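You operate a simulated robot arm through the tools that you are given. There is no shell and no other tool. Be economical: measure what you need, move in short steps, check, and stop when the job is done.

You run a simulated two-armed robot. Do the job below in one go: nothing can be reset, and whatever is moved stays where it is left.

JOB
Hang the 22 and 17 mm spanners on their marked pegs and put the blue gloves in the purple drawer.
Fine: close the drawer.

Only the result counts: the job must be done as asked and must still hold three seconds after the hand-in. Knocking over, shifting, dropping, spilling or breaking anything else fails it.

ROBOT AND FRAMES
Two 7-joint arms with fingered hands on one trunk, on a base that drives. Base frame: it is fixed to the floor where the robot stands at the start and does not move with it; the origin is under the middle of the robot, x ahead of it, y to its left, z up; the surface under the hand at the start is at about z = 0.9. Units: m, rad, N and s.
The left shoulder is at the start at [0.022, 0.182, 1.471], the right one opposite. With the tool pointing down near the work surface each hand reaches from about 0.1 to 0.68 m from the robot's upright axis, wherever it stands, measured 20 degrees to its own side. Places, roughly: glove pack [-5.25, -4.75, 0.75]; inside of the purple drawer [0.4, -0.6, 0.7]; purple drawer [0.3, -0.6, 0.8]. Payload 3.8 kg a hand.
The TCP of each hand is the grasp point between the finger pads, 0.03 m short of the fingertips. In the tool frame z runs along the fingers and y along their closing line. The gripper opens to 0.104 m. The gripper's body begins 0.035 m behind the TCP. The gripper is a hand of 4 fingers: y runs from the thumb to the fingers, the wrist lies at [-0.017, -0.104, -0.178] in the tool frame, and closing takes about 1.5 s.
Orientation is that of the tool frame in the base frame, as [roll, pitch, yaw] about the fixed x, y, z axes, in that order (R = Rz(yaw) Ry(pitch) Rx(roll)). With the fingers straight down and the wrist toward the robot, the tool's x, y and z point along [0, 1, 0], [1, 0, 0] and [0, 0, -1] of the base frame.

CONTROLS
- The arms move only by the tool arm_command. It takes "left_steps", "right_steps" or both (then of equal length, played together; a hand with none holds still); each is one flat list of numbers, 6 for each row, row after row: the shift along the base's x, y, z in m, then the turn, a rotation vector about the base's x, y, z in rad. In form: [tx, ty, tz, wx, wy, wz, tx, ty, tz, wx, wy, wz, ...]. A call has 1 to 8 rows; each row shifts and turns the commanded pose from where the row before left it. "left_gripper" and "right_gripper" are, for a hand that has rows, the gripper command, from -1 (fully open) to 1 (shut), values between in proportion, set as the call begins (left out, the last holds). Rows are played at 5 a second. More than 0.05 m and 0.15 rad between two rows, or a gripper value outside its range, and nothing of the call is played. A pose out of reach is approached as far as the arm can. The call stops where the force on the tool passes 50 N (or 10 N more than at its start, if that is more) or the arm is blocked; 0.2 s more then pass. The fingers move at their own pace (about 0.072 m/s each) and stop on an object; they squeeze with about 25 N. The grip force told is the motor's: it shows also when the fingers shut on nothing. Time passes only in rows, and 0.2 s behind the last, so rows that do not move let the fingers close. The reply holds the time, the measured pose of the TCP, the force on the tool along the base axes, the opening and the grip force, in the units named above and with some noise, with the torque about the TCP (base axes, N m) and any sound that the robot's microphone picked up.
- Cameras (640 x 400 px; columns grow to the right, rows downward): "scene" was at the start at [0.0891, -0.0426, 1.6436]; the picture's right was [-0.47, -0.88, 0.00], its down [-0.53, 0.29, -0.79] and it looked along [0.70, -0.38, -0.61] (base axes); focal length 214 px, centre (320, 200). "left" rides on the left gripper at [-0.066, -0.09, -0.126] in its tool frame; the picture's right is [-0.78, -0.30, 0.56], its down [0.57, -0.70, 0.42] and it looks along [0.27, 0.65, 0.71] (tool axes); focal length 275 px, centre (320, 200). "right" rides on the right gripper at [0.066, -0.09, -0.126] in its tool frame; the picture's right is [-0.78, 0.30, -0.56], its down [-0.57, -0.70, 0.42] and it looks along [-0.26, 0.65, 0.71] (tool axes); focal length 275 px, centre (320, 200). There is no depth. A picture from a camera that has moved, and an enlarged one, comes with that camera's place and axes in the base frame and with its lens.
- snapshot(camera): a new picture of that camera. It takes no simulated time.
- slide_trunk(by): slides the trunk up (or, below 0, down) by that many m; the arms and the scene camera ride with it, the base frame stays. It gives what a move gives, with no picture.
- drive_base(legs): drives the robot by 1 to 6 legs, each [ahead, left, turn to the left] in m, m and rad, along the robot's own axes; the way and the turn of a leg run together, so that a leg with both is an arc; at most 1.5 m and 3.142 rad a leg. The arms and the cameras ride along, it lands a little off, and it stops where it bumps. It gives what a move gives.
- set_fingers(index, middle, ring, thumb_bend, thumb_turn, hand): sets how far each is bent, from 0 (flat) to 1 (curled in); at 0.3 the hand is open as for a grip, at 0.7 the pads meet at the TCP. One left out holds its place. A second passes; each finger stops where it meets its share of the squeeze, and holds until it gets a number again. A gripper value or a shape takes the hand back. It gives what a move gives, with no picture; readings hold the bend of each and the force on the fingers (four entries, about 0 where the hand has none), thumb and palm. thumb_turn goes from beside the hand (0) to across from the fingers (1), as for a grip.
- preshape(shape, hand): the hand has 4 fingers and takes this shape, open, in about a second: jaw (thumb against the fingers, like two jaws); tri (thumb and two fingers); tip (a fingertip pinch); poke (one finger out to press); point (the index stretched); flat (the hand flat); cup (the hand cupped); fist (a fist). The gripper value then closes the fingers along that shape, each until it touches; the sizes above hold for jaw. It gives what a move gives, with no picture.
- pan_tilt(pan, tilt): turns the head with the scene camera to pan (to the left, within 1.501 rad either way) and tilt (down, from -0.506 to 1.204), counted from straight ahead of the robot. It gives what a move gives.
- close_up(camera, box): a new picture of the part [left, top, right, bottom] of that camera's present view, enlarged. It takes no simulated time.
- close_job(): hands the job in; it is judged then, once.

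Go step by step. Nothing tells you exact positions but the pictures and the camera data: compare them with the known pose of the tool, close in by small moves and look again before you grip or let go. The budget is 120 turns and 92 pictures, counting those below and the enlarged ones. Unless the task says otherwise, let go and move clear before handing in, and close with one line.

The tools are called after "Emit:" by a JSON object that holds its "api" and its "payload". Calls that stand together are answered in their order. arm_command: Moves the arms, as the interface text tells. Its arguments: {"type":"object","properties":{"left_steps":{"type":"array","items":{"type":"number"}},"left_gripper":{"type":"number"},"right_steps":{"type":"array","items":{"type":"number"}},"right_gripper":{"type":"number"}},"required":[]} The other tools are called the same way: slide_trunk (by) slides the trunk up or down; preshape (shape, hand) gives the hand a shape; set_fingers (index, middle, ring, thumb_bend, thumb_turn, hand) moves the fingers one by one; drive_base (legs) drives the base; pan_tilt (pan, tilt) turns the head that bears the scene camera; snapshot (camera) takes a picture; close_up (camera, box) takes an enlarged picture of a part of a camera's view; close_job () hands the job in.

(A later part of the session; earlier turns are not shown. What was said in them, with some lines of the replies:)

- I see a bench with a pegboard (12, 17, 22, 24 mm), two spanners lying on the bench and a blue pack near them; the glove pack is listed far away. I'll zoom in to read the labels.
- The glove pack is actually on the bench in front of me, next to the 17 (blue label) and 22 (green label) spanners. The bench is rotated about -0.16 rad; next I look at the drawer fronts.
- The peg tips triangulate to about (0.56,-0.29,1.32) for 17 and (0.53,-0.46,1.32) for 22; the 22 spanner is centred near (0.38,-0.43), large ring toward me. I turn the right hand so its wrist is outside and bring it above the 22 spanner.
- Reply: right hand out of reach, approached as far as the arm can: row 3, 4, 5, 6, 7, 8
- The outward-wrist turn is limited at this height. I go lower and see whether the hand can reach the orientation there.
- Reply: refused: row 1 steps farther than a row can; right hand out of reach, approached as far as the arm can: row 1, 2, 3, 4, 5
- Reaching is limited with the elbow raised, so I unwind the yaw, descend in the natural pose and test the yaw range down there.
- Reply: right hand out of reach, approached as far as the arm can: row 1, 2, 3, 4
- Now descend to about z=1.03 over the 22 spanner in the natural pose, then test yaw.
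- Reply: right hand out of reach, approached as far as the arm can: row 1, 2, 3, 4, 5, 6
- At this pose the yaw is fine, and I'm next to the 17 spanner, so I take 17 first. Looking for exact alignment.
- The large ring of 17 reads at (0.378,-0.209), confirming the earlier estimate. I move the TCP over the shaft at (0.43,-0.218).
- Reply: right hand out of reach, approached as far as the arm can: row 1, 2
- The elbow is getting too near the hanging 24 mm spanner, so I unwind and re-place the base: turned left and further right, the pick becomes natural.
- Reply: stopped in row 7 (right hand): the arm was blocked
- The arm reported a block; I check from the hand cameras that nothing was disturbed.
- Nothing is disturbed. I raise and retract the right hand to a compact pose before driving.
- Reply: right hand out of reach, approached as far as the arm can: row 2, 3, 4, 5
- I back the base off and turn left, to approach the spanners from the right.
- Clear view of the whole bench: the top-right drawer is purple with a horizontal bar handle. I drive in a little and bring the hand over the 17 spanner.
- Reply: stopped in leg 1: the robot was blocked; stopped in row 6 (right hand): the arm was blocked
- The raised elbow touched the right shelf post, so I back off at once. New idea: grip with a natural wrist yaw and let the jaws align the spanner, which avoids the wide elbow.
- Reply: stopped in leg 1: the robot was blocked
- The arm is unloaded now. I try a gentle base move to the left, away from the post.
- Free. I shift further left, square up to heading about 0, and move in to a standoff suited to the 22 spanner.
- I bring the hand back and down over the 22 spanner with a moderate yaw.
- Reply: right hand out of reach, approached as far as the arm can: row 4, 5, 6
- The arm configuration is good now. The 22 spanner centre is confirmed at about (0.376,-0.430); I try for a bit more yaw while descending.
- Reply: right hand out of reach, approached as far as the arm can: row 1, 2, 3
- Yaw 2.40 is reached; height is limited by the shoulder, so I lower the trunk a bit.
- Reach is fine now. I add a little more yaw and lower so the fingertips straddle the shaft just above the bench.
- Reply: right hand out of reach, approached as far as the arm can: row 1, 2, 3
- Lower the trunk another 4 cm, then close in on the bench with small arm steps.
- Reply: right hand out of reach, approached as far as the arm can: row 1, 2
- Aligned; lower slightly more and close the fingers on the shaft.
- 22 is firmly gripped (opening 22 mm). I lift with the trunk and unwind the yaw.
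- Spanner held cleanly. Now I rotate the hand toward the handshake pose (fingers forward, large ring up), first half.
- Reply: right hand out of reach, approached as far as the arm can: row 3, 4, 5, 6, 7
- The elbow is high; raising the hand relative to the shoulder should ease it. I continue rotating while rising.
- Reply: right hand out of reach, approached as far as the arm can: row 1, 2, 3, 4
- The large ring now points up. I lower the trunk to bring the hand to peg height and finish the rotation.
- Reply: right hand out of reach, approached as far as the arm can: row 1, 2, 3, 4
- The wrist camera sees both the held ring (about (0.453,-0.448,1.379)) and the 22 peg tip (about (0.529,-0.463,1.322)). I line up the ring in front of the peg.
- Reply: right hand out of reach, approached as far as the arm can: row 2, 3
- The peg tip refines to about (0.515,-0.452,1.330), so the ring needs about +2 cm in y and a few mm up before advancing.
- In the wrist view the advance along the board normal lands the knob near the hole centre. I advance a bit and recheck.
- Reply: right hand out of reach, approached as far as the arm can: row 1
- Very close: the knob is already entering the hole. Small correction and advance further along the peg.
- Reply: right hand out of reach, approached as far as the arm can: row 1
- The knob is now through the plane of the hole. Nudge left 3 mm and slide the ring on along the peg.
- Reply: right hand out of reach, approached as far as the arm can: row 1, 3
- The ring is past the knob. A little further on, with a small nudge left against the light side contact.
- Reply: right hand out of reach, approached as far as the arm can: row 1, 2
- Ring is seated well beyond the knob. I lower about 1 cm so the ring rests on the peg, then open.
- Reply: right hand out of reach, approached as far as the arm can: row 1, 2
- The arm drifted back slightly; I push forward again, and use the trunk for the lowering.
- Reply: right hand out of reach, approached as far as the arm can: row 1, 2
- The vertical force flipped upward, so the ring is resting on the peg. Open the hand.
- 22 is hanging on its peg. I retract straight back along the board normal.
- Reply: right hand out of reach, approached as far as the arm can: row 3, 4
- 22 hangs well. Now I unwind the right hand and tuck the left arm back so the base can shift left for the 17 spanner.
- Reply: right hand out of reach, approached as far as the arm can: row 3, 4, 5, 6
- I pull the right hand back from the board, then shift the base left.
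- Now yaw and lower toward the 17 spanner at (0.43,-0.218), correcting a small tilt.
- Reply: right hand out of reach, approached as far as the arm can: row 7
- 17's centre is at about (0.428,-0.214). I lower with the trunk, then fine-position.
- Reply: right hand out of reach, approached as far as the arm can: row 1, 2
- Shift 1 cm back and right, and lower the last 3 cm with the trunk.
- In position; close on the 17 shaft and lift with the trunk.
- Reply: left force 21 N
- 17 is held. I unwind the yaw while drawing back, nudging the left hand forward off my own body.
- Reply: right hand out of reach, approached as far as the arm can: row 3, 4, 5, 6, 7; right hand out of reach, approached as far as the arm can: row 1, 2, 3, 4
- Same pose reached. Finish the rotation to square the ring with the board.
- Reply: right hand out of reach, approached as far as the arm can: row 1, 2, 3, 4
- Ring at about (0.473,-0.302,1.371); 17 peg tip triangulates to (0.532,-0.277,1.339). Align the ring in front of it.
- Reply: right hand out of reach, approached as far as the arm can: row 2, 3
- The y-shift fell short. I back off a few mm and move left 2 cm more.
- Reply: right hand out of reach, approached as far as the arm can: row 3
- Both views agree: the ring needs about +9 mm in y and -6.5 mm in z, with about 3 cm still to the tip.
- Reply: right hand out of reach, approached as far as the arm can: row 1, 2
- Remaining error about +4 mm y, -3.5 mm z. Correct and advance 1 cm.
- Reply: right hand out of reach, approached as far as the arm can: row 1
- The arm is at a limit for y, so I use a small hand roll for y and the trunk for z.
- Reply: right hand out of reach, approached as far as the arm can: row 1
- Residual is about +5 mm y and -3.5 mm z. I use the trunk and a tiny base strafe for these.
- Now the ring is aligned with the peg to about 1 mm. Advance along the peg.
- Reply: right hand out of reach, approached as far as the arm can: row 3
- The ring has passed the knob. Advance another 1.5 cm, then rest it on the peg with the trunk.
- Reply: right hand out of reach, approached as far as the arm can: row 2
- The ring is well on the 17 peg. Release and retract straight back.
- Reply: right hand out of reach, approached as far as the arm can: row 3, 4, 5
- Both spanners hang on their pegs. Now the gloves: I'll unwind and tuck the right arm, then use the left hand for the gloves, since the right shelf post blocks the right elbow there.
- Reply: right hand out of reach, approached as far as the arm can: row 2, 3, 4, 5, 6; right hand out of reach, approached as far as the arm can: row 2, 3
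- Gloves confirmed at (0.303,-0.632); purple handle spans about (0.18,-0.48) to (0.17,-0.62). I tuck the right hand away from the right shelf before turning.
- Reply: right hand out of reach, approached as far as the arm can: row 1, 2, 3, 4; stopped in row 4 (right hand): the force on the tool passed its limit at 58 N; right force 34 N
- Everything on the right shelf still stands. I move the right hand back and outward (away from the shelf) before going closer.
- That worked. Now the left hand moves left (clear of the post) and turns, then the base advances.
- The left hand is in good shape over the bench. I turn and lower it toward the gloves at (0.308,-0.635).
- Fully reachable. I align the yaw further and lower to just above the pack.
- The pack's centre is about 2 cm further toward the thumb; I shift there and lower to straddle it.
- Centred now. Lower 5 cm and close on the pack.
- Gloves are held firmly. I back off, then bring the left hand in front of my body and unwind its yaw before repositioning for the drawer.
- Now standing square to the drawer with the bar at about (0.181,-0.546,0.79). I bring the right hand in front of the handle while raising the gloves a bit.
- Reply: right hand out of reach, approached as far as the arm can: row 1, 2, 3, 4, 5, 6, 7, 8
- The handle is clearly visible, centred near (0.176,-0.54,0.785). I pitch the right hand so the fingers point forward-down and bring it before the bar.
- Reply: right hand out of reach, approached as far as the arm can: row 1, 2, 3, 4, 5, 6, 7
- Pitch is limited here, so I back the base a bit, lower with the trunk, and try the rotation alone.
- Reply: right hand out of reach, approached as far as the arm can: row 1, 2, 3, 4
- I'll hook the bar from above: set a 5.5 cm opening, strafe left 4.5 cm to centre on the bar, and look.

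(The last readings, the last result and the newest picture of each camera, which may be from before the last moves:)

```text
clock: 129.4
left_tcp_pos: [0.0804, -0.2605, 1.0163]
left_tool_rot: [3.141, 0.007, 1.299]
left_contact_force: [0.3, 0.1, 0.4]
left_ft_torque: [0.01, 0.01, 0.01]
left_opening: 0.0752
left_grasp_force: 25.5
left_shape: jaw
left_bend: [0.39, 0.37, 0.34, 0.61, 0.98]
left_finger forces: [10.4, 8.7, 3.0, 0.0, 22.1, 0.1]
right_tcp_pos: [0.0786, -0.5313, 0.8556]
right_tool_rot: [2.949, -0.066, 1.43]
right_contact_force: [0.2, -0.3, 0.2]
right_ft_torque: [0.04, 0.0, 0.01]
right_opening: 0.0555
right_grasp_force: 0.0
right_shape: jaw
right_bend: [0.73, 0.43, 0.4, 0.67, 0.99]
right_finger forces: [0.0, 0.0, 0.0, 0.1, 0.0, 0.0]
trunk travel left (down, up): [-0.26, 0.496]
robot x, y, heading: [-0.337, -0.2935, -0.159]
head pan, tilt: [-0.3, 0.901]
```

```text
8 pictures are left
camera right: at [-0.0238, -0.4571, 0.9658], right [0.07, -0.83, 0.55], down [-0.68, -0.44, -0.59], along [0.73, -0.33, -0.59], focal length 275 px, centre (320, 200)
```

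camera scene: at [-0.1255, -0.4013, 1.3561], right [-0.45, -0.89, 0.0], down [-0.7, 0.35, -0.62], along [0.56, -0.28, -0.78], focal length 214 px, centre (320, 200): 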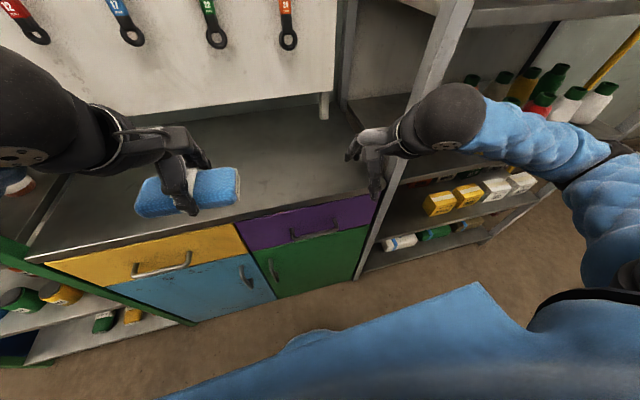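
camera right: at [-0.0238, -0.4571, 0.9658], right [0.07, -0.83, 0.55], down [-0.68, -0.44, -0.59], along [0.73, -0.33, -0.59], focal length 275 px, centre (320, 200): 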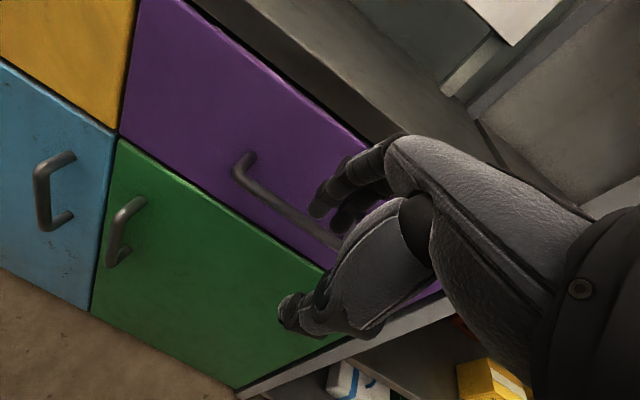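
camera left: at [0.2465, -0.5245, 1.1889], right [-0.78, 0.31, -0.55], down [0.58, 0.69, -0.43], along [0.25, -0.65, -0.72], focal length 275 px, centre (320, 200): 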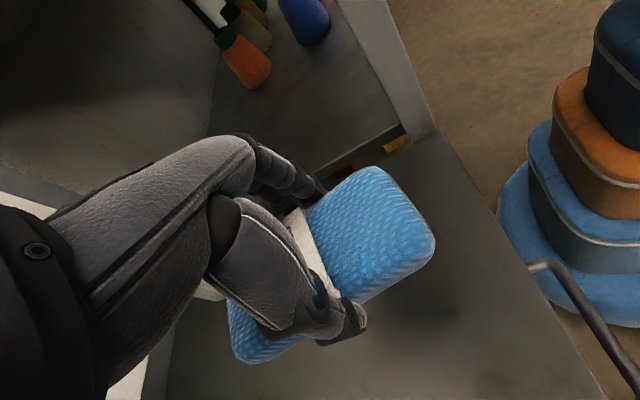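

Bar: left end near (0.18,-0.47), about 3.5 cm clear of the drawer front. I drive forward 8.5 cm so the fingers come above the bar.

Emit:
{"api": "drive_base", "payload": {"legs": [[0.085, 0, 0]]}}

Emit:
{"api": "snapshot", "payload": {"camera": "right"}}

```text
clock: 130.5
left_tcp_pos: [0.1594, -0.2737, 1.0177]
left_tool_rot: [3.137, 0.008, 1.297]
left_contact_force: [2.2, 0.1, -0.6]
left_ft_torque: [0.01, 0.03, -0.02]
left_opening: 0.0753
left_grasp_force: 25.0
left_shape: jaw
left_bend: [0.39, 0.37, 0.34, 0.6, 0.98]
left_finger forces: [10.4, 8.7, 3.1, 0.0, 22.2, 0.0]
right_tcp_pos: [0.1568, -0.5432, 0.8575]
right_tool_rot: [2.952, -0.069, 1.436]
right_contact_force: [-50.1, 7.0, 1.3]
right_ft_torque: [-0.33, -1.21, -1.09]
right_opening: 0.0479
right_grasp_force: 0.1
right_shape: jaw
right_bend: [0.74, 0.57, 0.47, 0.67, 0.99]
right_finger forces: [0.0, 29.8, 20.8, 0.1, 0.0, 0.0]
trunk travel left (down, up): [-0.26, 0.496]
robot x, y, heading: [-0.25, -0.3152, -0.168]
head pan, tilt: [-0.3, 0.901]
```

```text
7 pictures are left
camera right: at [0.0534, -0.4694, 0.967], right [0.07, -0.83, 0.55], down [-0.68, -0.45, -0.59], along [0.73, -0.33, -0.6], focal length 275 px, centre (320, 200)
```

right: 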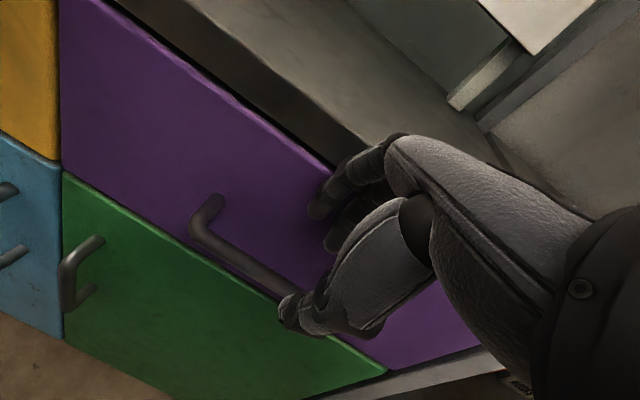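

The fingers touch the drawer front; bar at this y is about x=0.162, z=0.79. I back off 8 mm and lower so the bar goes between thumb and fingers.

Emit:
{"api": "drive_base", "payload": {"legs": [[-0.009, 0, 0]]}}

Emit:
{"api": "slide_trunk", "payload": {"by": -0.03}}

```text
clock: 131.3
left_tcp_pos: [0.1535, -0.2742, 1.019]
left_tool_rot: [3.141, 0.007, 1.297]
left_contact_force: [0.0, 0.6, -0.6]
left_ft_torque: [-0.03, 0.0, -0.02]
left_opening: 0.075
left_grasp_force: 24.9
left_shape: jaw
left_bend: [0.39, 0.37, 0.34, 0.6, 0.98]
left_finger forces: [10.4, 8.7, 3.1, 0.0, 22.1, 0.1]
right_tcp_pos: [0.1511, -0.5423, 0.8545]
right_tool_rot: [2.956, -0.068, 1.436]
right_contact_force: [-12.0, 2.6, 3.0]
right_ft_torque: [-0.08, -0.45, -0.17]
right_opening: 0.053
right_grasp_force: 0.0
right_shape: jaw
right_bend: [0.74, 0.47, 0.4, 0.67, 0.99]
right_finger forces: [0.1, 11.7, 0.0, 0.0, 0.0, 0.0]
trunk travel left (down, up): [-0.26, 0.496]
robot x, y, heading: [-0.2635, -0.3107, -0.159]
head pan, tilt: [-0.3, 0.901]
```

```text
clock: 132.0
left_tcp_pos: [0.1558, -0.2721, 0.9864]
left_tool_rot: [3.141, 0.006, 1.297]
left_contact_force: [-0.4, 0.4, -0.6]
left_ft_torque: [-0.04, -0.01, -0.01]
left_opening: 0.0751
left_grasp_force: 24.8
left_shape: jaw
left_bend: [0.39, 0.37, 0.34, 0.6, 0.98]
left_finger forces: [10.4, 8.7, 3.0, 0.1, 22.1, 0.0]
right_tcp_pos: [0.1502, -0.5412, 0.8215]
right_tool_rot: [2.967, -0.068, 1.438]
right_contact_force: [-11.3, 6.5, -3.0]
right_ft_torque: [-0.11, -0.1, 0.11]
right_opening: 0.0517
right_grasp_force: 0.1
right_shape: jaw
right_bend: [0.74, 0.49, 0.4, 0.67, 0.99]
right_finger forces: [0.1, 12.5, 0.0, 0.0, 0.1, 0.0]
trunk travel left (down, up): [-0.23, 0.526]
robot x, y, heading: [-0.2638, -0.3074, -0.163]
head pan, tilt: [-0.3, 0.901]
```

The middle finger lightly slides on the front; no vertical contact. Continue lowering 3 cm.

Emit:
{"api": "slide_trunk", "payload": {"by": -0.03}}

Emit:
{"api": "snapshot", "payload": {"camera": "right"}}

```text
clock: 132.8
left_tcp_pos: [0.1537, -0.2716, 0.9573]
left_tool_rot: [3.14, 0.006, 1.299]
left_contact_force: [0.5, 0.1, -0.3]
left_ft_torque: [0.01, 0.02, 0.0]
left_opening: 0.0752
left_grasp_force: 24.6
left_shape: jaw
left_bend: [0.39, 0.37, 0.34, 0.6, 0.98]
left_finger forces: [10.3, 8.7, 3.1, 0.1, 22.1, 0.0]
right_tcp_pos: [0.1542, -0.541, 0.7804]
right_tool_rot: [2.997, -0.069, 1.435]
right_contact_force: [-27.8, 8.4, 0.7]
right_ft_torque: [-0.19, -0.55, -0.2]
right_opening: 0.0494
right_grasp_force: 0.1
right_shape: jaw
right_bend: [0.74, 0.53, 0.41, 0.67, 0.99]
right_finger forces: [0.0, 25.1, 3.4, 0.0, 0.1, 0.0]
trunk travel left (down, up): [-0.2, 0.556]
robot x, y, heading: [-0.2639, -0.3085, -0.167]
head pan, tilt: [-0.3, 0.901]
```

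```text
6 pictures are left
camera right: at [0.0552, -0.4683, 0.8959], right [0.1, -0.84, 0.54], down [-0.7, -0.45, -0.56], along [0.71, -0.32, -0.63], focal length 275 px, centre (320, 200)
```

right: 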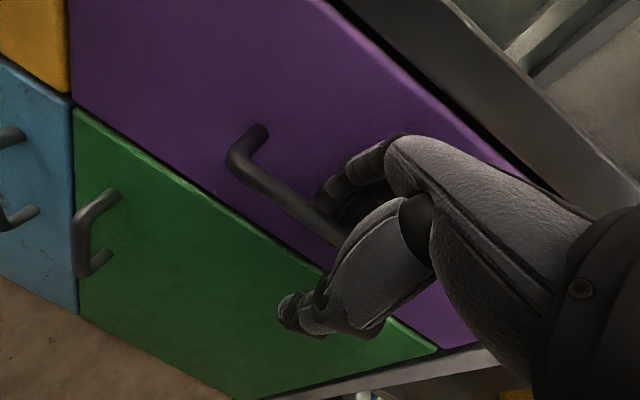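

The bar runs between fingers and thumb. Close the grip on it.

Emit:
{"api": "arm_command", "payload": {"right_steps": [-0.003, 0, 0, 0, 0, 0, 0, 0, 0, 0, 0, 0, 0, 0, 0, 0, 0, 0, 0, 0, 0, 0, 0, 0, 0, 0, 0, 0, 0, 0], "right_gripper": 1}}

```text
clock: 134.0
left_tcp_pos: [0.1551, -0.2737, 0.9566]
left_tool_rot: [-3.141, 0.006, 1.297]
left_contact_force: [0.6, 0.0, -0.8]
left_ft_torque: [0.0, 0.01, -0.02]
left_opening: 0.0753
left_grasp_force: 25.0
left_shape: jaw
left_bend: [0.39, 0.37, 0.34, 0.6, 0.98]
left_finger forces: [10.4, 8.7, 3.1, 0.1, 22.1, 0.1]
right_tcp_pos: [0.1564, -0.5447, 0.7786]
right_tool_rot: [2.994, -0.068, 1.431]
right_contact_force: [-5.5, 0.4, -5.3]
right_ft_torque: [0.02, 0.09, 0.01]
right_opening: 0.0026
right_grasp_force: 25.3
right_shape: jaw
right_bend: [0.74, 0.73, 0.63, 0.49, 1.0]
right_finger forces: [12.2, 1.7, 2.4, 0.0, 23.5, 0.1]
trunk travel left (down, up): [-0.2, 0.556]
robot x, y, heading: [-0.2645, -0.3054, -0.161]
head pan, tilt: [-0.3, 0.901]
```

Contact on thumb and index suggests the bar is trapped. Pull gently by driving the base back 6 cm and check the force.

Emit:
{"api": "drive_base", "payload": {"legs": [[-0.06, 0, 0]]}}

Emit:
{"api": "snapshot", "payload": {"camera": "right"}}

```text
clock: 134.9
left_tcp_pos: [0.095, -0.2639, 0.9564]
left_tool_rot: [3.141, 0.007, 1.297]
left_contact_force: [0.0, 0.6, 0.1]
left_ft_torque: [-0.04, -0.03, -0.02]
left_opening: 0.0751
left_grasp_force: 25.0
left_shape: jaw
left_bend: [0.39, 0.37, 0.34, 0.6, 0.98]
left_finger forces: [10.3, 8.7, 3.1, 0.0, 22.0, 0.1]
right_tcp_pos: [0.0974, -0.533, 0.7788]
right_tool_rot: [2.996, -0.069, 1.436]
right_contact_force: [0.4, 6.1, -13.9]
right_ft_torque: [0.1, 0.16, 0.08]
right_opening: 0.0028
right_grasp_force: 24.8
right_shape: jaw
right_bend: [0.74, 0.73, 0.63, 0.49, 1.0]
right_finger forces: [14.5, 2.9, 3.7, 0.0, 23.6, 0.1]
trunk travel left (down, up): [-0.2, 0.556]
robot x, y, heading: [-0.3214, -0.2968, -0.161]
head pan, tilt: [-0.3, 0.901]
```

```text
5 pictures are left
camera right: at [-0.0015, -0.4593, 0.8941], right [0.1, -0.84, 0.54], down [-0.7, -0.44, -0.56], along [0.71, -0.32, -0.63], focal length 275 px, centre (320, 200)
```

right: 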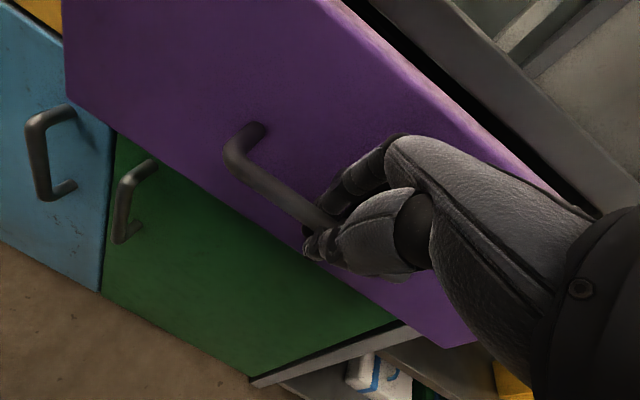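

The drawer is sliding out with the hand. Pull another 19 cm.

Emit:
{"api": "drive_base", "payload": {"legs": [[-0.1, 0, 0], [-0.09, 0, 0]]}}

Emit:
{"api": "pan_tilt", "payload": {"pan": -0.35, "tilt": 0.85}}

Emit:
{"api": "snapshot", "payload": {"camera": "scene"}}

```text
clock: 136.8
left_tcp_pos: [-0.0914, -0.2319, 0.9561]
left_tool_rot: [3.141, 0.008, 1.298]
left_contact_force: [-0.5, 0.5, -0.9]
left_ft_torque: [0.01, -0.01, 0.02]
left_opening: 0.075
left_grasp_force: 25.0
left_shape: jaw
left_bend: [0.39, 0.37, 0.34, 0.6, 0.98]
left_finger forces: [10.4, 8.7, 3.1, 0.1, 22.1, 0.1]
right_tcp_pos: [-0.0926, -0.4989, 0.7778]
right_tool_rot: [2.999, -0.071, 1.439]
right_contact_force: [4.6, 26.7, -21.2]
right_ft_torque: [0.22, 0.24, 0.49]
right_opening: 0.0031
right_grasp_force: 25.0
right_shape: jaw
right_bend: [0.74, 0.73, 0.63, 0.5, 1.0]
right_finger forces: [15.6, 3.2, 4.6, 0.0, 23.8, 0.1]
trunk travel left (down, up): [-0.2, 0.556]
robot x, y, heading: [-0.5105, -0.2657, -0.164]
head pan, tilt: [-0.3, 0.901]
```

```text
clock: 137.4
left_tcp_pos: [-0.0927, -0.2329, 0.9562]
left_tool_rot: [-3.141, 0.01, 1.299]
left_contact_force: [0.5, -1.0, -1.3]
left_ft_torque: [-0.01, 0.0, -0.01]
left_opening: 0.0751
left_grasp_force: 24.9
left_shape: jaw
left_bend: [0.39, 0.37, 0.34, 0.6, 0.98]
left_finger forces: [10.4, 8.7, 3.1, 0.0, 22.1, 0.0]
right_tcp_pos: [-0.0929, -0.498, 0.7773]
right_tool_rot: [3.002, -0.076, 1.44]
right_contact_force: [1.8, 12.8, -10.6]
right_ft_torque: [0.09, 0.17, 0.25]
right_opening: 0.0029
right_grasp_force: 24.9
right_shape: jaw
right_bend: [0.74, 0.73, 0.63, 0.5, 1.0]
right_finger forces: [15.1, 2.3, 3.8, 0.1, 22.6, 0.0]
trunk travel left (down, up): [-0.2, 0.556]
robot x, y, heading: [-0.5134, -0.2705, -0.165]
head pan, tilt: [-0.351, 0.85]
```

```text
4 pictures are left
camera scene: at [-0.324, -0.326, 1.2011], right [-0.49, -0.87, 0.0], down [-0.66, 0.37, -0.66], along [0.57, -0.32, -0.75], focal length 214 px, centre (320, 200)
```

scene: 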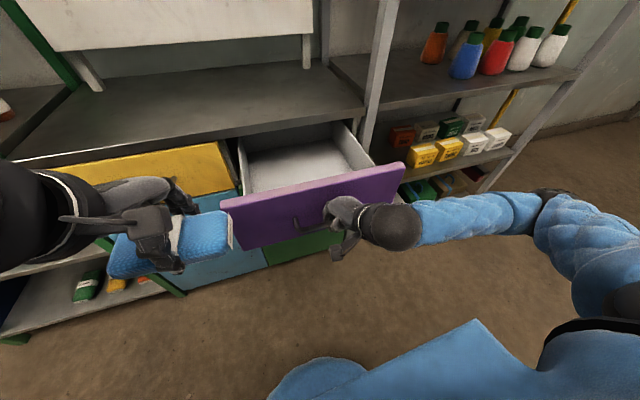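

The drawer is open about 25 cm with a white interior. I release the handle, raise both hands with the trunk, and reposition so the left hand can lower the gloves inside.

Emit:
{"api": "arm_command", "payload": {"right_steps": [0, 0, 0, 0, 0, 0, 0, 0, 0, 0, 0, 0, 0, 0, 0, 0, 0, 0, 0, 0, 0, 0, 0, 0], "right_gripper": -0.06}}

Emit:
{"api": "slide_trunk", "payload": {"by": 0.22}}

Emit:
{"api": "drive_base", "payload": {"legs": [[0, -0.12, 0], [0.17, 0, 0]]}}

```text
clock: 138.4
left_tcp_pos: [-0.093, -0.2331, 0.957]
left_tool_rot: [-3.141, 0.007, 1.298]
left_contact_force: [0.8, -0.4, -1.5]
left_ft_torque: [-0.01, 0.05, 0.0]
left_opening: 0.0752
left_grasp_force: 25.6
left_shape: jaw
left_bend: [0.39, 0.37, 0.34, 0.6, 0.98]
left_finger forces: [10.4, 8.6, 3.1, 0.1, 22.1, 0.0]
right_tcp_pos: [-0.0913, -0.5003, 0.7766]
right_tool_rot: [2.999, -0.074, 1.439]
right_contact_force: [-0.1, 0.6, -0.1]
right_ft_torque: [-0.02, -0.01, 0.02]
right_opening: 0.055
right_grasp_force: 0.0
right_shape: jaw
right_bend: [0.74, 0.43, 0.4, 0.67, 1.0]
right_finger forces: [0.0, 0.1, 0.0, 0.1, 0.0, 0.0]
trunk travel left (down, up): [-0.2, 0.556]
robot x, y, heading: [-0.5119, -0.2693, -0.163]
head pan, tilt: [-0.351, 0.85]
```

```text
clock: 140.8
left_tcp_pos: [-0.0927, -0.2324, 1.1775]
left_tool_rot: [-3.141, 0.008, 1.299]
left_contact_force: [-0.5, 0.8, -0.5]
left_ft_torque: [-0.02, -0.01, 0.01]
left_opening: 0.075
left_grasp_force: 24.5
left_shape: jaw
left_bend: [0.39, 0.37, 0.34, 0.6, 0.98]
left_finger forces: [10.4, 8.7, 3.2, 0.0, 22.1, 0.0]
right_tcp_pos: [-0.0921, -0.4999, 0.9972]
right_tool_rot: [3.0, -0.075, 1.44]
right_contact_force: [-0.2, -0.1, -0.6]
right_ft_torque: [0.0, 0.0, 0.0]
right_opening: 0.0554
right_grasp_force: 0.1
right_shape: jaw
right_bend: [0.73, 0.43, 0.4, 0.67, 1.0]
right_finger forces: [0.1, 0.1, 0.0, 0.0, 0.1, 0.0]
trunk travel left (down, up): [-0.42, 0.336]
robot x, y, heading: [-0.5093, -0.2645, -0.162]
head pan, tilt: [-0.351, 0.85]
```

```text
clock: 143.1
left_tcp_pos: [0.0584, -0.3792, 1.1769]
left_tool_rot: [-3.14, 0.007, 1.297]
left_contact_force: [0.2, -0.8, -0.5]
left_ft_torque: [0.0, 0.03, -0.04]
left_opening: 0.075
left_grasp_force: 24.7
left_shape: jaw
left_bend: [0.39, 0.37, 0.34, 0.61, 0.98]
left_finger forces: [10.3, 8.8, 3.1, 0.1, 22.1, 0.0]
right_tcp_pos: [0.0584, -0.647, 0.9973]
right_tool_rot: [3.0, -0.075, 1.44]
right_contact_force: [-0.2, 0.3, -0.6]
right_ft_torque: [-0.04, 0.03, -0.01]
right_opening: 0.0555
right_grasp_force: 0.1
right_shape: jaw
right_bend: [0.74, 0.43, 0.4, 0.67, 1.0]
right_finger forces: [0.1, 0.0, 0.0, 0.1, 0.0, 0.0]
trunk travel left (down, up): [-0.42, 0.336]
robot x, y, heading: [-0.3616, -0.416, -0.169]
head pan, tilt: [-0.351, 0.85]
```

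Left hand moves over the drawer interior and then descends by arm.

Emit:
{"api": "arm_command", "payload": {"left_steps": [0.02, -0.04, -0.01, 0, 0, 0.035, 0.02, -0.04, -0.01, 0, 0, 0.035, 0.02, -0.038, -0.02, 0, 0, 0.035, 0, 0, -0.045, 0, 0, 0, 0, 0, -0.045, 0, 0, 0, 0, 0, -0.045, 0, 0, 0]}}

Emit:
{"api": "snapshot", "payload": {"camera": "scene"}}

```text
clock: 144.4
left_tcp_pos: [0.1167, -0.498, 1.002]
left_tool_rot: [3.142, 0.007, 1.403]
left_contact_force: [0.0, 0.2, -0.4]
left_ft_torque: [-0.04, 0.04, 0.0]
left_opening: 0.0748
left_grasp_force: 25.1
left_shape: jaw
left_bend: [0.39, 0.37, 0.34, 0.61, 0.98]
left_finger forces: [10.3, 8.7, 3.1, 0.0, 22.1, 0.0]
right_tcp_pos: [0.0569, -0.647, 0.9984]
right_tool_rot: [2.999, -0.072, 1.438]
right_contact_force: [-0.6, 0.0, 0.4]
right_ft_torque: [-0.02, -0.01, -0.03]
right_opening: 0.0551
right_grasp_force: 0.0
right_shape: jaw
right_bend: [0.74, 0.43, 0.4, 0.67, 1.0]
right_finger forces: [0.0, 0.0, 0.1, 0.1, 0.0, 0.0]
trunk travel left (down, up): [-0.42, 0.336]
robot x, y, heading: [-0.359, -0.4167, -0.165]
head pan, tilt: [-0.351, 0.85]
```

```text
3 pictures are left
camera scene: at [-0.2574, -0.4602, 1.4254], right [-0.49, -0.87, 0.0], down [-0.65, 0.37, -0.66], along [0.57, -0.32, -0.75], focal length 214 px, centre (320, 200)
```

scene: 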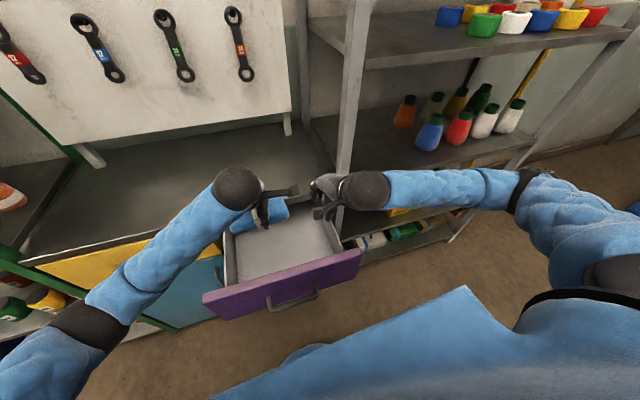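

The pack is over the interior. Descend 20 cm into the drawer.

Emit:
{"api": "arm_command", "payload": {"left_steps": [0, 0, -0.04, 0, 0, 0, 0, 0, -0.04, 0, 0, 0, 0, 0, -0.04, 0, 0, 0, 0, 0, -0.04, 0, 0, 0, 0, 0, -0.03, 0, 0, 0]}}

```text
clock: 145.7
left_tcp_pos: [0.1168, -0.4988, 0.8111]
left_tool_rot: [-3.141, 0.008, 1.402]
left_contact_force: [0.5, -0.9, -1.4]
left_ft_torque: [-0.02, -0.04, 0.0]
left_opening: 0.0751
left_grasp_force: 25.3
left_shape: jaw
left_bend: [0.39, 0.38, 0.34, 0.61, 0.98]
left_finger forces: [10.4, 8.6, 3.2, 0.0, 21.9, 0.0]
right_tcp_pos: [0.0569, -0.6472, 0.9977]
right_tool_rot: [3.0, -0.074, 1.438]
right_contact_force: [0.5, 0.0, -0.3]
right_ft_torque: [0.02, 0.0, 0.02]
right_opening: 0.0553
right_grasp_force: 0.1
right_shape: jaw
right_bend: [0.74, 0.43, 0.4, 0.67, 1.0]
right_finger forces: [0.0, 0.0, 0.1, 0.0, 0.1, 0.1]
trunk travel left (down, up): [-0.42, 0.336]
robot x, y, heading: [-0.3643, -0.4163, -0.165]
head pan, tilt: [-0.351, 0.85]
```

No contact yet; lower a bit more in small steps.

Emit:
{"api": "arm_command", "payload": {"left_steps": [0, 0, -0.01, 0, 0, 0, 0, 0, -0.01, 0, 0, 0]}}

Emit:
{"api": "arm_command", "payload": {"left_steps": [0, 0, -0.01, 0, 0, 0, 0, 0, -0.01, 0, 0, 0]}}

```text
clock: 146.2
left_tcp_pos: [0.116, -0.497, 0.7921]
left_tool_rot: [-3.14, 0.007, 1.401]
left_contact_force: [0.0, -0.3, -1.5]
left_ft_torque: [-0.02, 0.0, -0.03]
left_opening: 0.0748
left_grasp_force: 24.4
left_shape: jaw
left_bend: [0.39, 0.38, 0.34, 0.61, 0.98]
left_finger forces: [10.2, 8.6, 3.1, 0.1, 21.9, 0.0]
right_tcp_pos: [0.0567, -0.6481, 0.9984]
right_tool_rot: [3.001, -0.075, 1.439]
right_contact_force: [-0.8, 0.4, -0.3]
right_ft_torque: [0.01, -0.01, -0.01]
right_opening: 0.0554
right_grasp_force: 0.0
right_shape: jaw
right_bend: [0.74, 0.43, 0.4, 0.67, 1.0]
right_finger forces: [0.0, 0.1, 0.0, 0.0, 0.1, 0.0]
trunk travel left (down, up): [-0.42, 0.336]
robot x, y, heading: [-0.3661, -0.416, -0.166]
head pan, tilt: [-0.351, 0.85]
```

```text
clock: 146.8
left_tcp_pos: [0.1162, -0.4979, 0.7723]
left_tool_rot: [-3.141, 0.006, 1.401]
left_contact_force: [-0.6, -0.5, -0.9]
left_ft_torque: [-0.01, -0.03, 0.0]
left_opening: 0.0751
left_grasp_force: 24.7
left_shape: jaw
left_bend: [0.39, 0.38, 0.34, 0.61, 0.98]
left_finger forces: [10.3, 8.6, 3.1, 0.0, 21.9, 0.0]
right_tcp_pos: [0.0564, -0.6469, 0.9973]
right_tool_rot: [3.0, -0.074, 1.439]
right_contact_force: [-0.3, -0.2, 0.1]
right_ft_torque: [-0.03, 0.0, 0.04]
right_opening: 0.0551
right_grasp_force: 0.0
right_shape: jaw
right_bend: [0.74, 0.43, 0.4, 0.67, 1.0]
right_finger forces: [0.1, 0.1, 0.0, 0.0, 0.0, 0.0]
trunk travel left (down, up): [-0.42, 0.336]
robot x, y, heading: [-0.3614, -0.4152, -0.166]
head pan, tilt: [-0.351, 0.85]
```

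The pack bottom is near the drawer floor. One more small step, then release and rise.

Emit:
{"api": "arm_command", "payload": {"left_steps": [0, 0, -0.008, 0, 0, 0, 0, 0, -0.006, 0, 0, 0]}}

Emit:
{"api": "arm_command", "payload": {"left_steps": [0, 0, 0, 0, 0, 0, 0, 0, 0, 0, 0, 0, 0, 0, 0, 0, 0, 0, 0, 0, 0, 0, 0, 0, 0, 0, 0, 0, 0, 0], "left_gripper": -0.85}}

Emit:
{"api": "arm_command", "payload": {"left_steps": [0, 0, 0.03, 0, 0, 0, 0, 0, 0.04, 0, 0, 0, 0, 0, 0.045, 0, 0, 0, 0, 0, 0.045, 0, 0, 0, 0, 0, 0.045, 0, 0, 0, 0, 0, 0.045, 0, 0, 0, 0, 0.02, 0.04, 0, 0, 0]}}

```text
clock: 147.4
left_tcp_pos: [0.1174, -0.4984, 0.7569]
left_tool_rot: [-3.141, 0.008, 1.402]
left_contact_force: [0.5, -1.0, -0.4]
left_ft_torque: [-0.04, -0.01, -0.02]
left_opening: 0.0749
left_grasp_force: 24.7
left_shape: jaw
left_bend: [0.39, 0.38, 0.34, 0.61, 0.98]
left_finger forces: [10.3, 8.5, 3.1, 0.0, 21.8, 0.1]
right_tcp_pos: [0.0564, -0.6473, 0.9982]
right_tool_rot: [3.0, -0.075, 1.437]
right_contact_force: [0.3, 0.0, 1.2]
right_ft_torque: [0.0, 0.0, -0.02]
right_opening: 0.0553
right_grasp_force: 0.0
right_shape: jaw
right_bend: [0.74, 0.43, 0.4, 0.67, 1.0]
right_finger forces: [0.0, 0.0, 0.1, 0.0, 0.0, 0.0]
trunk travel left (down, up): [-0.42, 0.336]
robot x, y, heading: [-0.3618, -0.4176, -0.164]
head pan, tilt: [-0.351, 0.85]
```

```text
clock: 148.7
left_tcp_pos: [0.1168, -0.4981, 0.7576]
left_tool_rot: [-3.142, 0.009, 1.402]
left_contact_force: [-0.1, 0.1, 0.2]
left_ft_torque: [0.0, -0.03, -0.01]
left_opening: 0.0957
left_grasp_force: 0.0
left_shape: jaw
left_bend: [0.33, 0.31, 0.3, 0.31, 0.98]
left_finger forces: [0.1, 0.1, 0.0, 0.0, 0.0, 0.0]
right_tcp_pos: [0.0566, -0.648, 0.9984]
right_tool_rot: [2.998, -0.075, 1.439]
right_contact_force: [-0.8, 0.3, -0.2]
right_ft_torque: [-0.04, -0.01, 0.0]
right_opening: 0.0553
right_grasp_force: 0.0
right_shape: jaw
right_bend: [0.74, 0.43, 0.4, 0.67, 1.0]
right_finger forces: [0.0, 0.0, 0.0, 0.0, 0.0, 0.0]
trunk travel left (down, up): [-0.42, 0.336]
robot x, y, heading: [-0.3603, -0.4156, -0.165]
head pan, tilt: [-0.351, 0.85]
```

```text
clock: 149.9
left_tcp_pos: [0.1381, -0.4306, 0.9375]
left_tool_rot: [3.139, -0.15, 1.448]
left_contact_force: [-0.2, 0.2, -0.4]
left_ft_torque: [0.0, -0.01, -0.01]
left_opening: 0.0957
left_grasp_force: 0.0
left_shape: jaw
left_bend: [0.33, 0.31, 0.3, 0.31, 0.98]
left_finger forces: [0.1, 0.0, 0.1, 0.0, 0.0, 0.0]
right_tcp_pos: [0.0571, -0.6466, 0.9986]
right_tool_rot: [3.0, -0.074, 1.437]
right_contact_force: [0.7, 0.1, -0.2]
right_ft_torque: [0.01, -0.02, 0.05]
right_opening: 0.0551
right_grasp_force: 0.0
right_shape: jaw
right_bend: [0.74, 0.43, 0.4, 0.67, 1.0]
right_finger forces: [0.0, 0.0, 0.0, 0.0, 0.1, 0.1]
trunk travel left (down, up): [-0.42, 0.336]
robot x, y, heading: [-0.3613, -0.4154, -0.169]
head pan, tilt: [-0.351, 0.85]
stopped in row 6 (left hand): the arm was blocked; the commanded pose is now the measured one
```

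The left arm got blocked while rising (probably against the other arm or a joint limit). I move it left and up carefully.

Emit:
{"api": "arm_command", "payload": {"left_steps": [-0.01, 0.01, 0.02, 0, 0.07, 0, -0.01, 0.01, 0.02, 0, 0.07, 0, -0.01, 0.01, 0.02, 0, 0, 0, -0.01, 0.01, 0.02, 0, 0, 0]}}

Emit:
{"api": "snapshot", "payload": {"camera": "scene"}}

```text
clock: 151.1
left_tcp_pos: [0.1079, -0.3592, 1.0085]
left_tool_rot: [-3.006, -0.205, 1.458]
left_contact_force: [-0.6, 0.7, -0.3]
left_ft_torque: [0.0, 0.01, 0.03]
left_opening: 0.0957
left_grasp_force: 0.0
left_shape: jaw
left_bend: [0.33, 0.31, 0.3, 0.31, 0.98]
left_finger forces: [0.0, 0.1, 0.0, 0.0, 0.0, 0.0]
right_tcp_pos: [0.0568, -0.6467, 0.9979]
right_tool_rot: [3.0, -0.074, 1.439]
right_contact_force: [-0.2, 0.1, 0.4]
right_ft_torque: [0.0, 0.0, -0.04]
right_opening: 0.0553
right_grasp_force: 0.1
right_shape: jaw
right_bend: [0.74, 0.43, 0.4, 0.67, 1.0]
right_finger forces: [0.0, 0.0, 0.0, 0.1, 0.0, 0.1]
trunk travel left (down, up): [-0.42, 0.336]
robot x, y, heading: [-0.3621, -0.4142, -0.164]
head pan, tilt: [-0.351, 0.85]
stopped in row 4 (left hand): the arm was blocked; the commanded pose is now the measured one
```

```text
2 pictures are left
camera scene: at [-0.2574, -0.4609, 1.4254], right [-0.49, -0.87, 0.0], down [-0.65, 0.37, -0.66], along [0.57, -0.32, -0.75], focal length 214 px, centre (320, 200)
```

scene: 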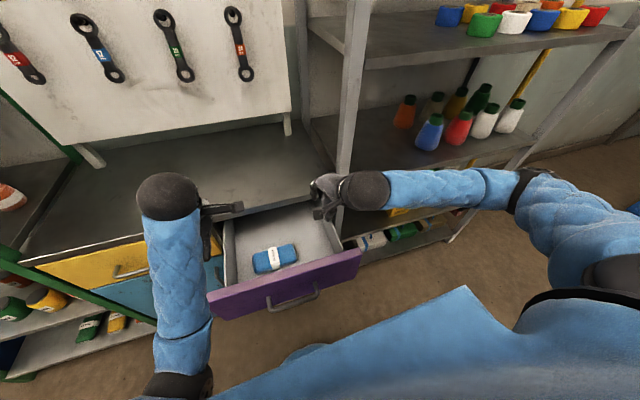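

The gloves lie flat in the drawer. I back off, raise the left hand, and get the right hand in front of the drawer panel to push it shut.

Emit:
{"api": "drive_base", "payload": {"legs": [[-0.25, 0, 0]]}}

Emit:
{"api": "arm_command", "payload": {"left_steps": [0, 0.01, 0.03, 0, 0, 0, 0, 0.01, 0.03, 0, 0, 0, 0, 0.01, 0.03, 0, 0, 0, 0, 0, 0.03, 0, 0, 0, 0, 0, 0.03, 0, 0, 0, 0, 0, 0.03, 0, 0, 0, 0, 0, 0.03, 0, 0, 0, 0, 0, 0.03, 0, 0, 0]}}

```text
clock: 152.9
left_tcp_pos: [-0.1388, -0.3215, 1.0094]
left_tool_rot: [-3.007, -0.203, 1.455]
left_contact_force: [-0.9, -0.7, -0.5]
left_ft_torque: [0.02, -0.01, -0.02]
left_opening: 0.0958
left_grasp_force: 0.0
left_shape: jaw
left_bend: [0.33, 0.31, 0.3, 0.31, 0.98]
left_finger forces: [0.1, 0.1, 0.0, 0.0, 0.0, 0.1]
right_tcp_pos: [-0.1894, -0.6069, 1.0002]
right_tool_rot: [2.998, -0.075, 1.437]
right_contact_force: [0.0, -0.1, 0.0]
right_ft_torque: [-0.02, 0.0, -0.01]
right_opening: 0.0554
right_grasp_force: 0.0
right_shape: jaw
right_bend: [0.74, 0.43, 0.4, 0.67, 1.0]
right_finger forces: [0.0, 0.0, 0.0, 0.0, 0.0, 0.1]
trunk travel left (down, up): [-0.42, 0.336]
robot x, y, heading: [-0.6053, -0.3704, -0.167]
head pan, tilt: [-0.351, 0.85]
```

```text
clock: 153.5
left_tcp_pos: [-0.119, -0.2401, 1.0394]
left_tool_rot: [-3.024, -0.372, 1.532]
left_contact_force: [-0.4, -0.1, 0.0]
left_ft_torque: [0.01, 0.01, -0.02]
left_opening: 0.0958
left_grasp_force: 0.1
left_shape: jaw
left_bend: [0.33, 0.31, 0.3, 0.31, 0.98]
left_finger forces: [0.0, 0.1, 0.0, 0.0, 0.1, 0.0]
left hand out of reach, approached as far as the arm can: row 2
right_tcp_pos: [-0.189, -0.6072, 0.9982]
right_tool_rot: [3.001, -0.074, 1.436]
right_contact_force: [0.2, -0.4, -0.1]
right_ft_torque: [0.0, -0.02, -0.03]
right_opening: 0.0551
right_grasp_force: 0.0
right_shape: jaw
right_bend: [0.74, 0.43, 0.4, 0.67, 1.0]
right_finger forces: [0.0, 0.0, 0.1, 0.0, 0.0, 0.1]
trunk travel left (down, up): [-0.42, 0.336]
robot x, y, heading: [-0.6069, -0.3728, -0.167]
head pan, tilt: [-0.351, 0.85]
stopped in row 2 (left hand): the arm was blocked; the commanded pose is now the measured one
```

The left elbow seems wedged at my side; moving the left hand forward should free it.

Emit:
{"api": "arm_command", "payload": {"left_steps": [0.03, 0.0, 0.02, 0, 0.1, 0, 0.03, 0.0, 0.02, 0, 0.1, 0, 0.03, 0, 0.02, 0, 0.1, 0, 0.02, 0, 0.03, 0, 0.07, 0, 0, 0, 0.03, 0, 0, 0, 0, 0, 0.03, 0, 0, 0]}}

```text
clock: 154.9
left_tcp_pos: [0.0044, -0.2365, 1.1866]
left_tool_rot: [-2.631, -0.33, 1.395]
left_contact_force: [0.0, 0.8, -0.7]
left_ft_torque: [0.01, -0.02, -0.02]
left_opening: 0.0957
left_grasp_force: 0.0
left_shape: jaw
left_bend: [0.33, 0.31, 0.3, 0.31, 0.98]
left_finger forces: [0.0, 0.0, 0.1, 0.0, 0.0, 0.0]
left hand out of reach, approached as far as the arm can: row 5, 6
right_tcp_pos: [-0.1886, -0.6084, 0.9981]
right_tool_rot: [2.999, -0.074, 1.435]
right_contact_force: [0.6, 0.4, -1.0]
right_ft_torque: [0.0, 0.02, -0.03]
right_opening: 0.0552
right_grasp_force: 0.0
right_shape: jaw
right_bend: [0.74, 0.43, 0.4, 0.67, 1.0]
right_finger forces: [0.1, 0.0, 0.1, 0.1, 0.1, 0.1]
trunk travel left (down, up): [-0.42, 0.336]
robot x, y, heading: [-0.6066, -0.3757, -0.168]
head pan, tilt: [-0.351, 0.85]
```

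Left hand is clear and high now. Lower the trunk to put the right fingers at panel height (above the bar), strafe to the panel centre, and push.

Emit:
{"api": "slide_trunk", "payload": {"by": -0.14}}

Emit:
{"api": "drive_base", "payload": {"legs": [[0, 0.1, 0]]}}

Emit:
{"api": "drive_base", "payload": {"legs": [[0.16, 0, 0]]}}

```text
clock: 156.6
left_tcp_pos: [0.0291, -0.2392, 0.9961]
left_tool_rot: [-2.539, -0.327, 1.367]
left_contact_force: [-0.3, 0.6, -0.2]
left_ft_torque: [0.02, 0.01, 0.0]
left_opening: 0.0955
left_grasp_force: 0.0
left_shape: jaw
left_bend: [0.33, 0.31, 0.3, 0.31, 0.98]
left_finger forces: [0.0, 0.1, 0.1, 0.1, 0.1, 0.1]
right_tcp_pos: [-0.1871, -0.6071, 0.8582]
right_tool_rot: [2.997, -0.074, 1.436]
right_contact_force: [0.3, 0.4, -0.4]
right_ft_torque: [0.01, 0.02, 0.02]
right_opening: 0.0551
right_grasp_force: 0.1
right_shape: jaw
right_bend: [0.74, 0.43, 0.4, 0.67, 1.0]
right_finger forces: [0.0, 0.0, 0.0, 0.0, 0.0, 0.0]
trunk travel left (down, up): [-0.28, 0.476]
robot x, y, heading: [-0.6064, -0.3769, -0.168]
head pan, tilt: [-0.351, 0.85]
```

```text
clock: 157.7
left_tcp_pos: [0.0463, -0.1394, 0.9965]
left_tool_rot: [-2.538, -0.329, 1.365]
left_contact_force: [0.6, 0.1, 0.4]
left_ft_torque: [-0.02, 0.03, 0.01]
left_opening: 0.0955
left_grasp_force: 0.0
left_shape: jaw
left_bend: [0.33, 0.31, 0.3, 0.31, 0.98]
left_finger forces: [0.0, 0.1, 0.0, 0.1, 0.1, 0.0]
right_tcp_pos: [-0.1703, -0.5073, 0.8577]
right_tool_rot: [3.001, -0.072, 1.436]
right_contact_force: [0.4, 0.3, 0.6]
right_ft_torque: [0.01, -0.01, -0.01]
right_opening: 0.0552
right_grasp_force: 0.0
right_shape: jaw
right_bend: [0.74, 0.43, 0.4, 0.67, 1.0]
right_finger forces: [0.0, 0.1, 0.0, 0.0, 0.1, 0.1]
trunk travel left (down, up): [-0.28, 0.476]
robot x, y, heading: [-0.5895, -0.2735, -0.165]
head pan, tilt: [-0.351, 0.85]
```

```text
clock: 159.2
left_tcp_pos: [0.2055, -0.1672, 0.9954]
left_tool_rot: [-2.537, -0.328, 1.366]
left_contact_force: [1.0, -0.7, 0.2]
left_ft_torque: [0.0, 0.02, 0.01]
left_opening: 0.0955
left_grasp_force: 0.2
left_shape: jaw
left_bend: [0.33, 0.31, 0.3, 0.31, 0.98]
left_finger forces: [0.0, 0.1, 0.1, 0.0, 0.0, 0.0]
right_tcp_pos: [-0.0118, -0.5336, 0.8574]
right_tool_rot: [2.999, -0.074, 1.439]
right_contact_force: [0.7, 0.0, -0.6]
right_ft_torque: [0.02, -0.02, -0.02]
right_opening: 0.0553
right_grasp_force: 0.0
right_shape: jaw
right_bend: [0.74, 0.43, 0.4, 0.67, 1.0]
right_finger forces: [0.0, 0.0, 0.0, 0.0, 0.0, 0.0]
trunk travel left (down, up): [-0.28, 0.476]
robot x, y, heading: [-0.4299, -0.3008, -0.164]
head pan, tilt: [-0.351, 0.85]
```

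Pushing smoothly (no resistance). Continue toward the closed position, expected at TCP x of about 0.157.

Emit:
{"api": "drive_base", "payload": {"legs": [[0.165, 0, 0]]}}

```text
clock: 160.6
left_tcp_pos: [0.367, -0.1927, 0.9968]
left_tool_rot: [-2.542, -0.33, 1.366]
left_contact_force: [0.2, 0.1, -0.2]
left_ft_torque: [0.01, -0.02, 0.01]
left_opening: 0.0954
left_grasp_force: 0.0
left_shape: jaw
left_bend: [0.33, 0.31, 0.3, 0.31, 0.98]
left_finger forces: [0.0, 0.0, 0.0, 0.0, 0.1, 0.1]
right_tcp_pos: [0.1481, -0.5608, 0.8575]
right_tool_rot: [3.004, -0.073, 1.439]
right_contact_force: [-16.7, 5.0, -2.5]
right_ft_torque: [0.02, -0.18, -0.1]
right_opening: 0.0506
right_grasp_force: 0.2
right_shape: jaw
right_bend: [0.74, 0.51, 0.4, 0.67, 1.0]
right_finger forces: [0.0, 16.6, 0.5, 0.0, 0.1, 0.0]
trunk travel left (down, up): [-0.28, 0.476]
robot x, y, heading: [-0.2673, -0.3265, -0.167]
head pan, tilt: [-0.351, 0.85]
```

Contact force is building just where the closed panel was felt before. A final small push to seat it.

Emit:
{"api": "drive_base", "payload": {"legs": [[0.01, 0, 0]]}}

Emit:
{"api": "snapshot", "payload": {"camera": "scene"}}

```text
clock: 161.5
left_tcp_pos: [0.376, -0.1957, 0.996]
left_tool_rot: [-2.542, -0.329, 1.367]
left_contact_force: [-0.3, 0.3, 0.4]
left_ft_torque: [-0.01, -0.03, 0.01]
left_opening: 0.0958
left_grasp_force: 0.1
left_shape: jaw
left_bend: [0.33, 0.31, 0.3, 0.31, 0.98]
left_finger forces: [0.0, 0.0, 0.0, 0.0, 0.0, 0.0]
right_tcp_pos: [0.1472, -0.557, 0.855]
right_tool_rot: [3.023, -0.078, 1.453]
right_contact_force: [-18.6, 1.5, 4.3]
right_ft_torque: [-0.1, -0.57, -0.29]
right_opening: 0.0513
right_grasp_force: 0.1
right_shape: jaw
right_bend: [0.74, 0.5, 0.4, 0.67, 1.0]
right_finger forces: [0.1, 18.7, 0.0, 0.0, 0.0, 0.0]
trunk travel left (down, up): [-0.28, 0.476]
robot x, y, heading: [-0.2551, -0.3271, -0.168]
head pan, tilt: [-0.351, 0.85]
stopped in leg 1: the force on the tool passed its limit at 53 N (the readings are from after the stop); the commanded pose is now the measured one
```

```text
1 pictures are left
camera scene: at [-0.1127, -0.3837, 1.2839], right [-0.49, -0.87, 0.0], down [-0.65, 0.37, -0.66], along [0.58, -0.33, -0.75], focal length 214 px, centre (320, 200)
```

scene: 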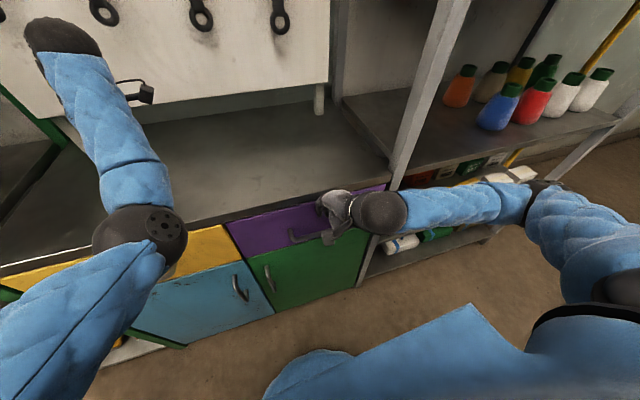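

The drawer is closed. I raise slightly to clear the bar, then back away with both hands.

Emit:
{"api": "slide_trunk", "payload": {"by": 0.06}}

Emit:
{"api": "drive_base", "payload": {"legs": [[-0.25, 0, 0]]}}

Emit:
{"api": "pan_tilt", "payload": {"pan": -0.1, "tilt": 0.5}}

Emit:
{"api": "snapshot", "payload": {"camera": "scene"}}

```text
clock: 162.5
left_tcp_pos: [0.377, -0.1958, 1.0552]
left_tool_rot: [-2.536, -0.327, 1.366]
left_contact_force: [-0.4, -0.5, -0.2]
left_ft_torque: [0.04, 0.06, -0.01]
left_opening: 0.096
left_grasp_force: 0.1
left_shape: jaw
left_bend: [0.33, 0.31, 0.3, 0.31, 0.98]
left_finger forces: [0.1, 0.1, 0.1, 0.1, 0.1, 0.0]
right_tcp_pos: [0.1521, -0.5589, 0.9141]
right_tool_rot: [3.02, -0.076, 1.449]
right_contact_force: [0.0, -0.3, -0.5]
right_ft_torque: [0.02, -0.01, -0.03]
right_opening: 0.0552
right_grasp_force: 0.1
right_shape: jaw
right_bend: [0.74, 0.43, 0.4, 0.67, 1.0]
right_finger forces: [0.0, 0.0, 0.0, 0.1, 0.0, 0.0]
trunk travel left (down, up): [-0.34, 0.416]
robot x, y, heading: [-0.2584, -0.3272, -0.168]
head pan, tilt: [-0.351, 0.85]
```

```text
clock: 164.3
left_tcp_pos: [0.133, -0.1538, 1.0574]
left_tool_rot: [-2.538, -0.328, 1.366]
left_contact_force: [-0.4, -0.8, 0.5]
left_ft_torque: [0.0, -0.06, -0.03]
left_opening: 0.0961
left_grasp_force: 0.0
left_shape: jaw
left_bend: [0.33, 0.31, 0.3, 0.31, 0.98]
left_finger forces: [0.0, 0.0, 0.0, 0.1, 0.1, 0.0]
right_tcp_pos: [-0.0919, -0.5174, 0.9146]
right_tool_rot: [3.018, -0.075, 1.449]
right_contact_force: [-0.2, 0.7, 0.9]
right_ft_torque: [0.01, 0.02, 0.0]
right_opening: 0.055
right_grasp_force: 0.0
right_shape: jaw
right_bend: [0.74, 0.43, 0.4, 0.67, 1.0]
right_finger forces: [0.1, 0.0, 0.0, 0.0, 0.0, 0.0]
trunk travel left (down, up): [-0.34, 0.416]
robot x, y, heading: [-0.5015, -0.2887, -0.166]
head pan, tilt: [-0.351, 0.85]
```

```text
clock: 165.1
left_tcp_pos: [0.1339, -0.155, 1.0556]
left_tool_rot: [-2.538, -0.327, 1.367]
left_contact_force: [0.7, 0.4, -0.8]
left_ft_torque: [-0.03, 0.01, 0.0]
left_opening: 0.0958
left_grasp_force: 0.1
left_shape: jaw
left_bend: [0.33, 0.31, 0.3, 0.31, 0.98]
left_finger forces: [0.0, 0.0, 0.0, 0.0, 0.1, 0.0]
right_tcp_pos: [-0.0917, -0.5177, 0.9138]
right_tool_rot: [3.019, -0.076, 1.45]
right_contact_force: [-0.7, 0.4, -0.9]
right_ft_torque: [0.0, -0.01, 0.02]
right_opening: 0.0551
right_grasp_force: 0.1
right_shape: jaw
right_bend: [0.74, 0.43, 0.4, 0.67, 1.0]
right_finger forces: [0.0, 0.0, 0.0, 0.0, 0.0, 0.1]
trunk travel left (down, up): [-0.34, 0.416]
robot x, y, heading: [-0.5024, -0.2881, -0.166]
head pan, tilt: [-0.099, 0.499]
```

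```text
0 pictures are left
camera scene: at [-0.3559, -0.3246, 1.3746], right [-0.26, -0.97, 0.0], down [-0.46, 0.13, -0.88], along [0.85, -0.23, -0.48], focal length 214 px, centre (320, 200)
```

scene: 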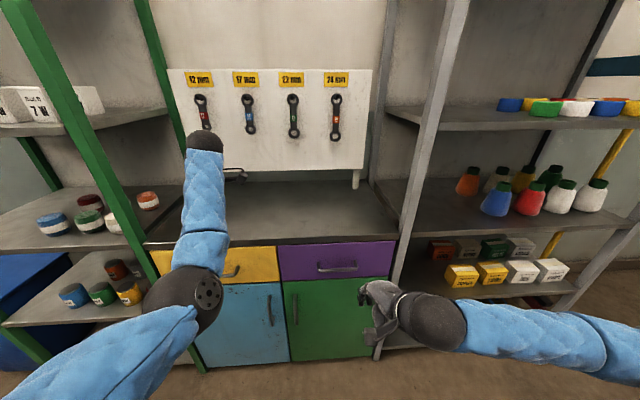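

The last picture shows all four spanners on their pegs, the purple drawer closed flush with the gloves inside, and both hands clear, so I am handing in.

Emit:
{"api": "close_job", "payload": {}}

```text
The job is handed in.
```

The 17 and 22 mm spanners hang on their marked pegs, and the blue gloves are in the purple drawer, which is closed. While I moved about, my right arm pressed against the right shelf post, and my right hand pressed hard (58 N) on something near that shelf, probably its front edge; I saw nothing moved or knocked over in the pictures.
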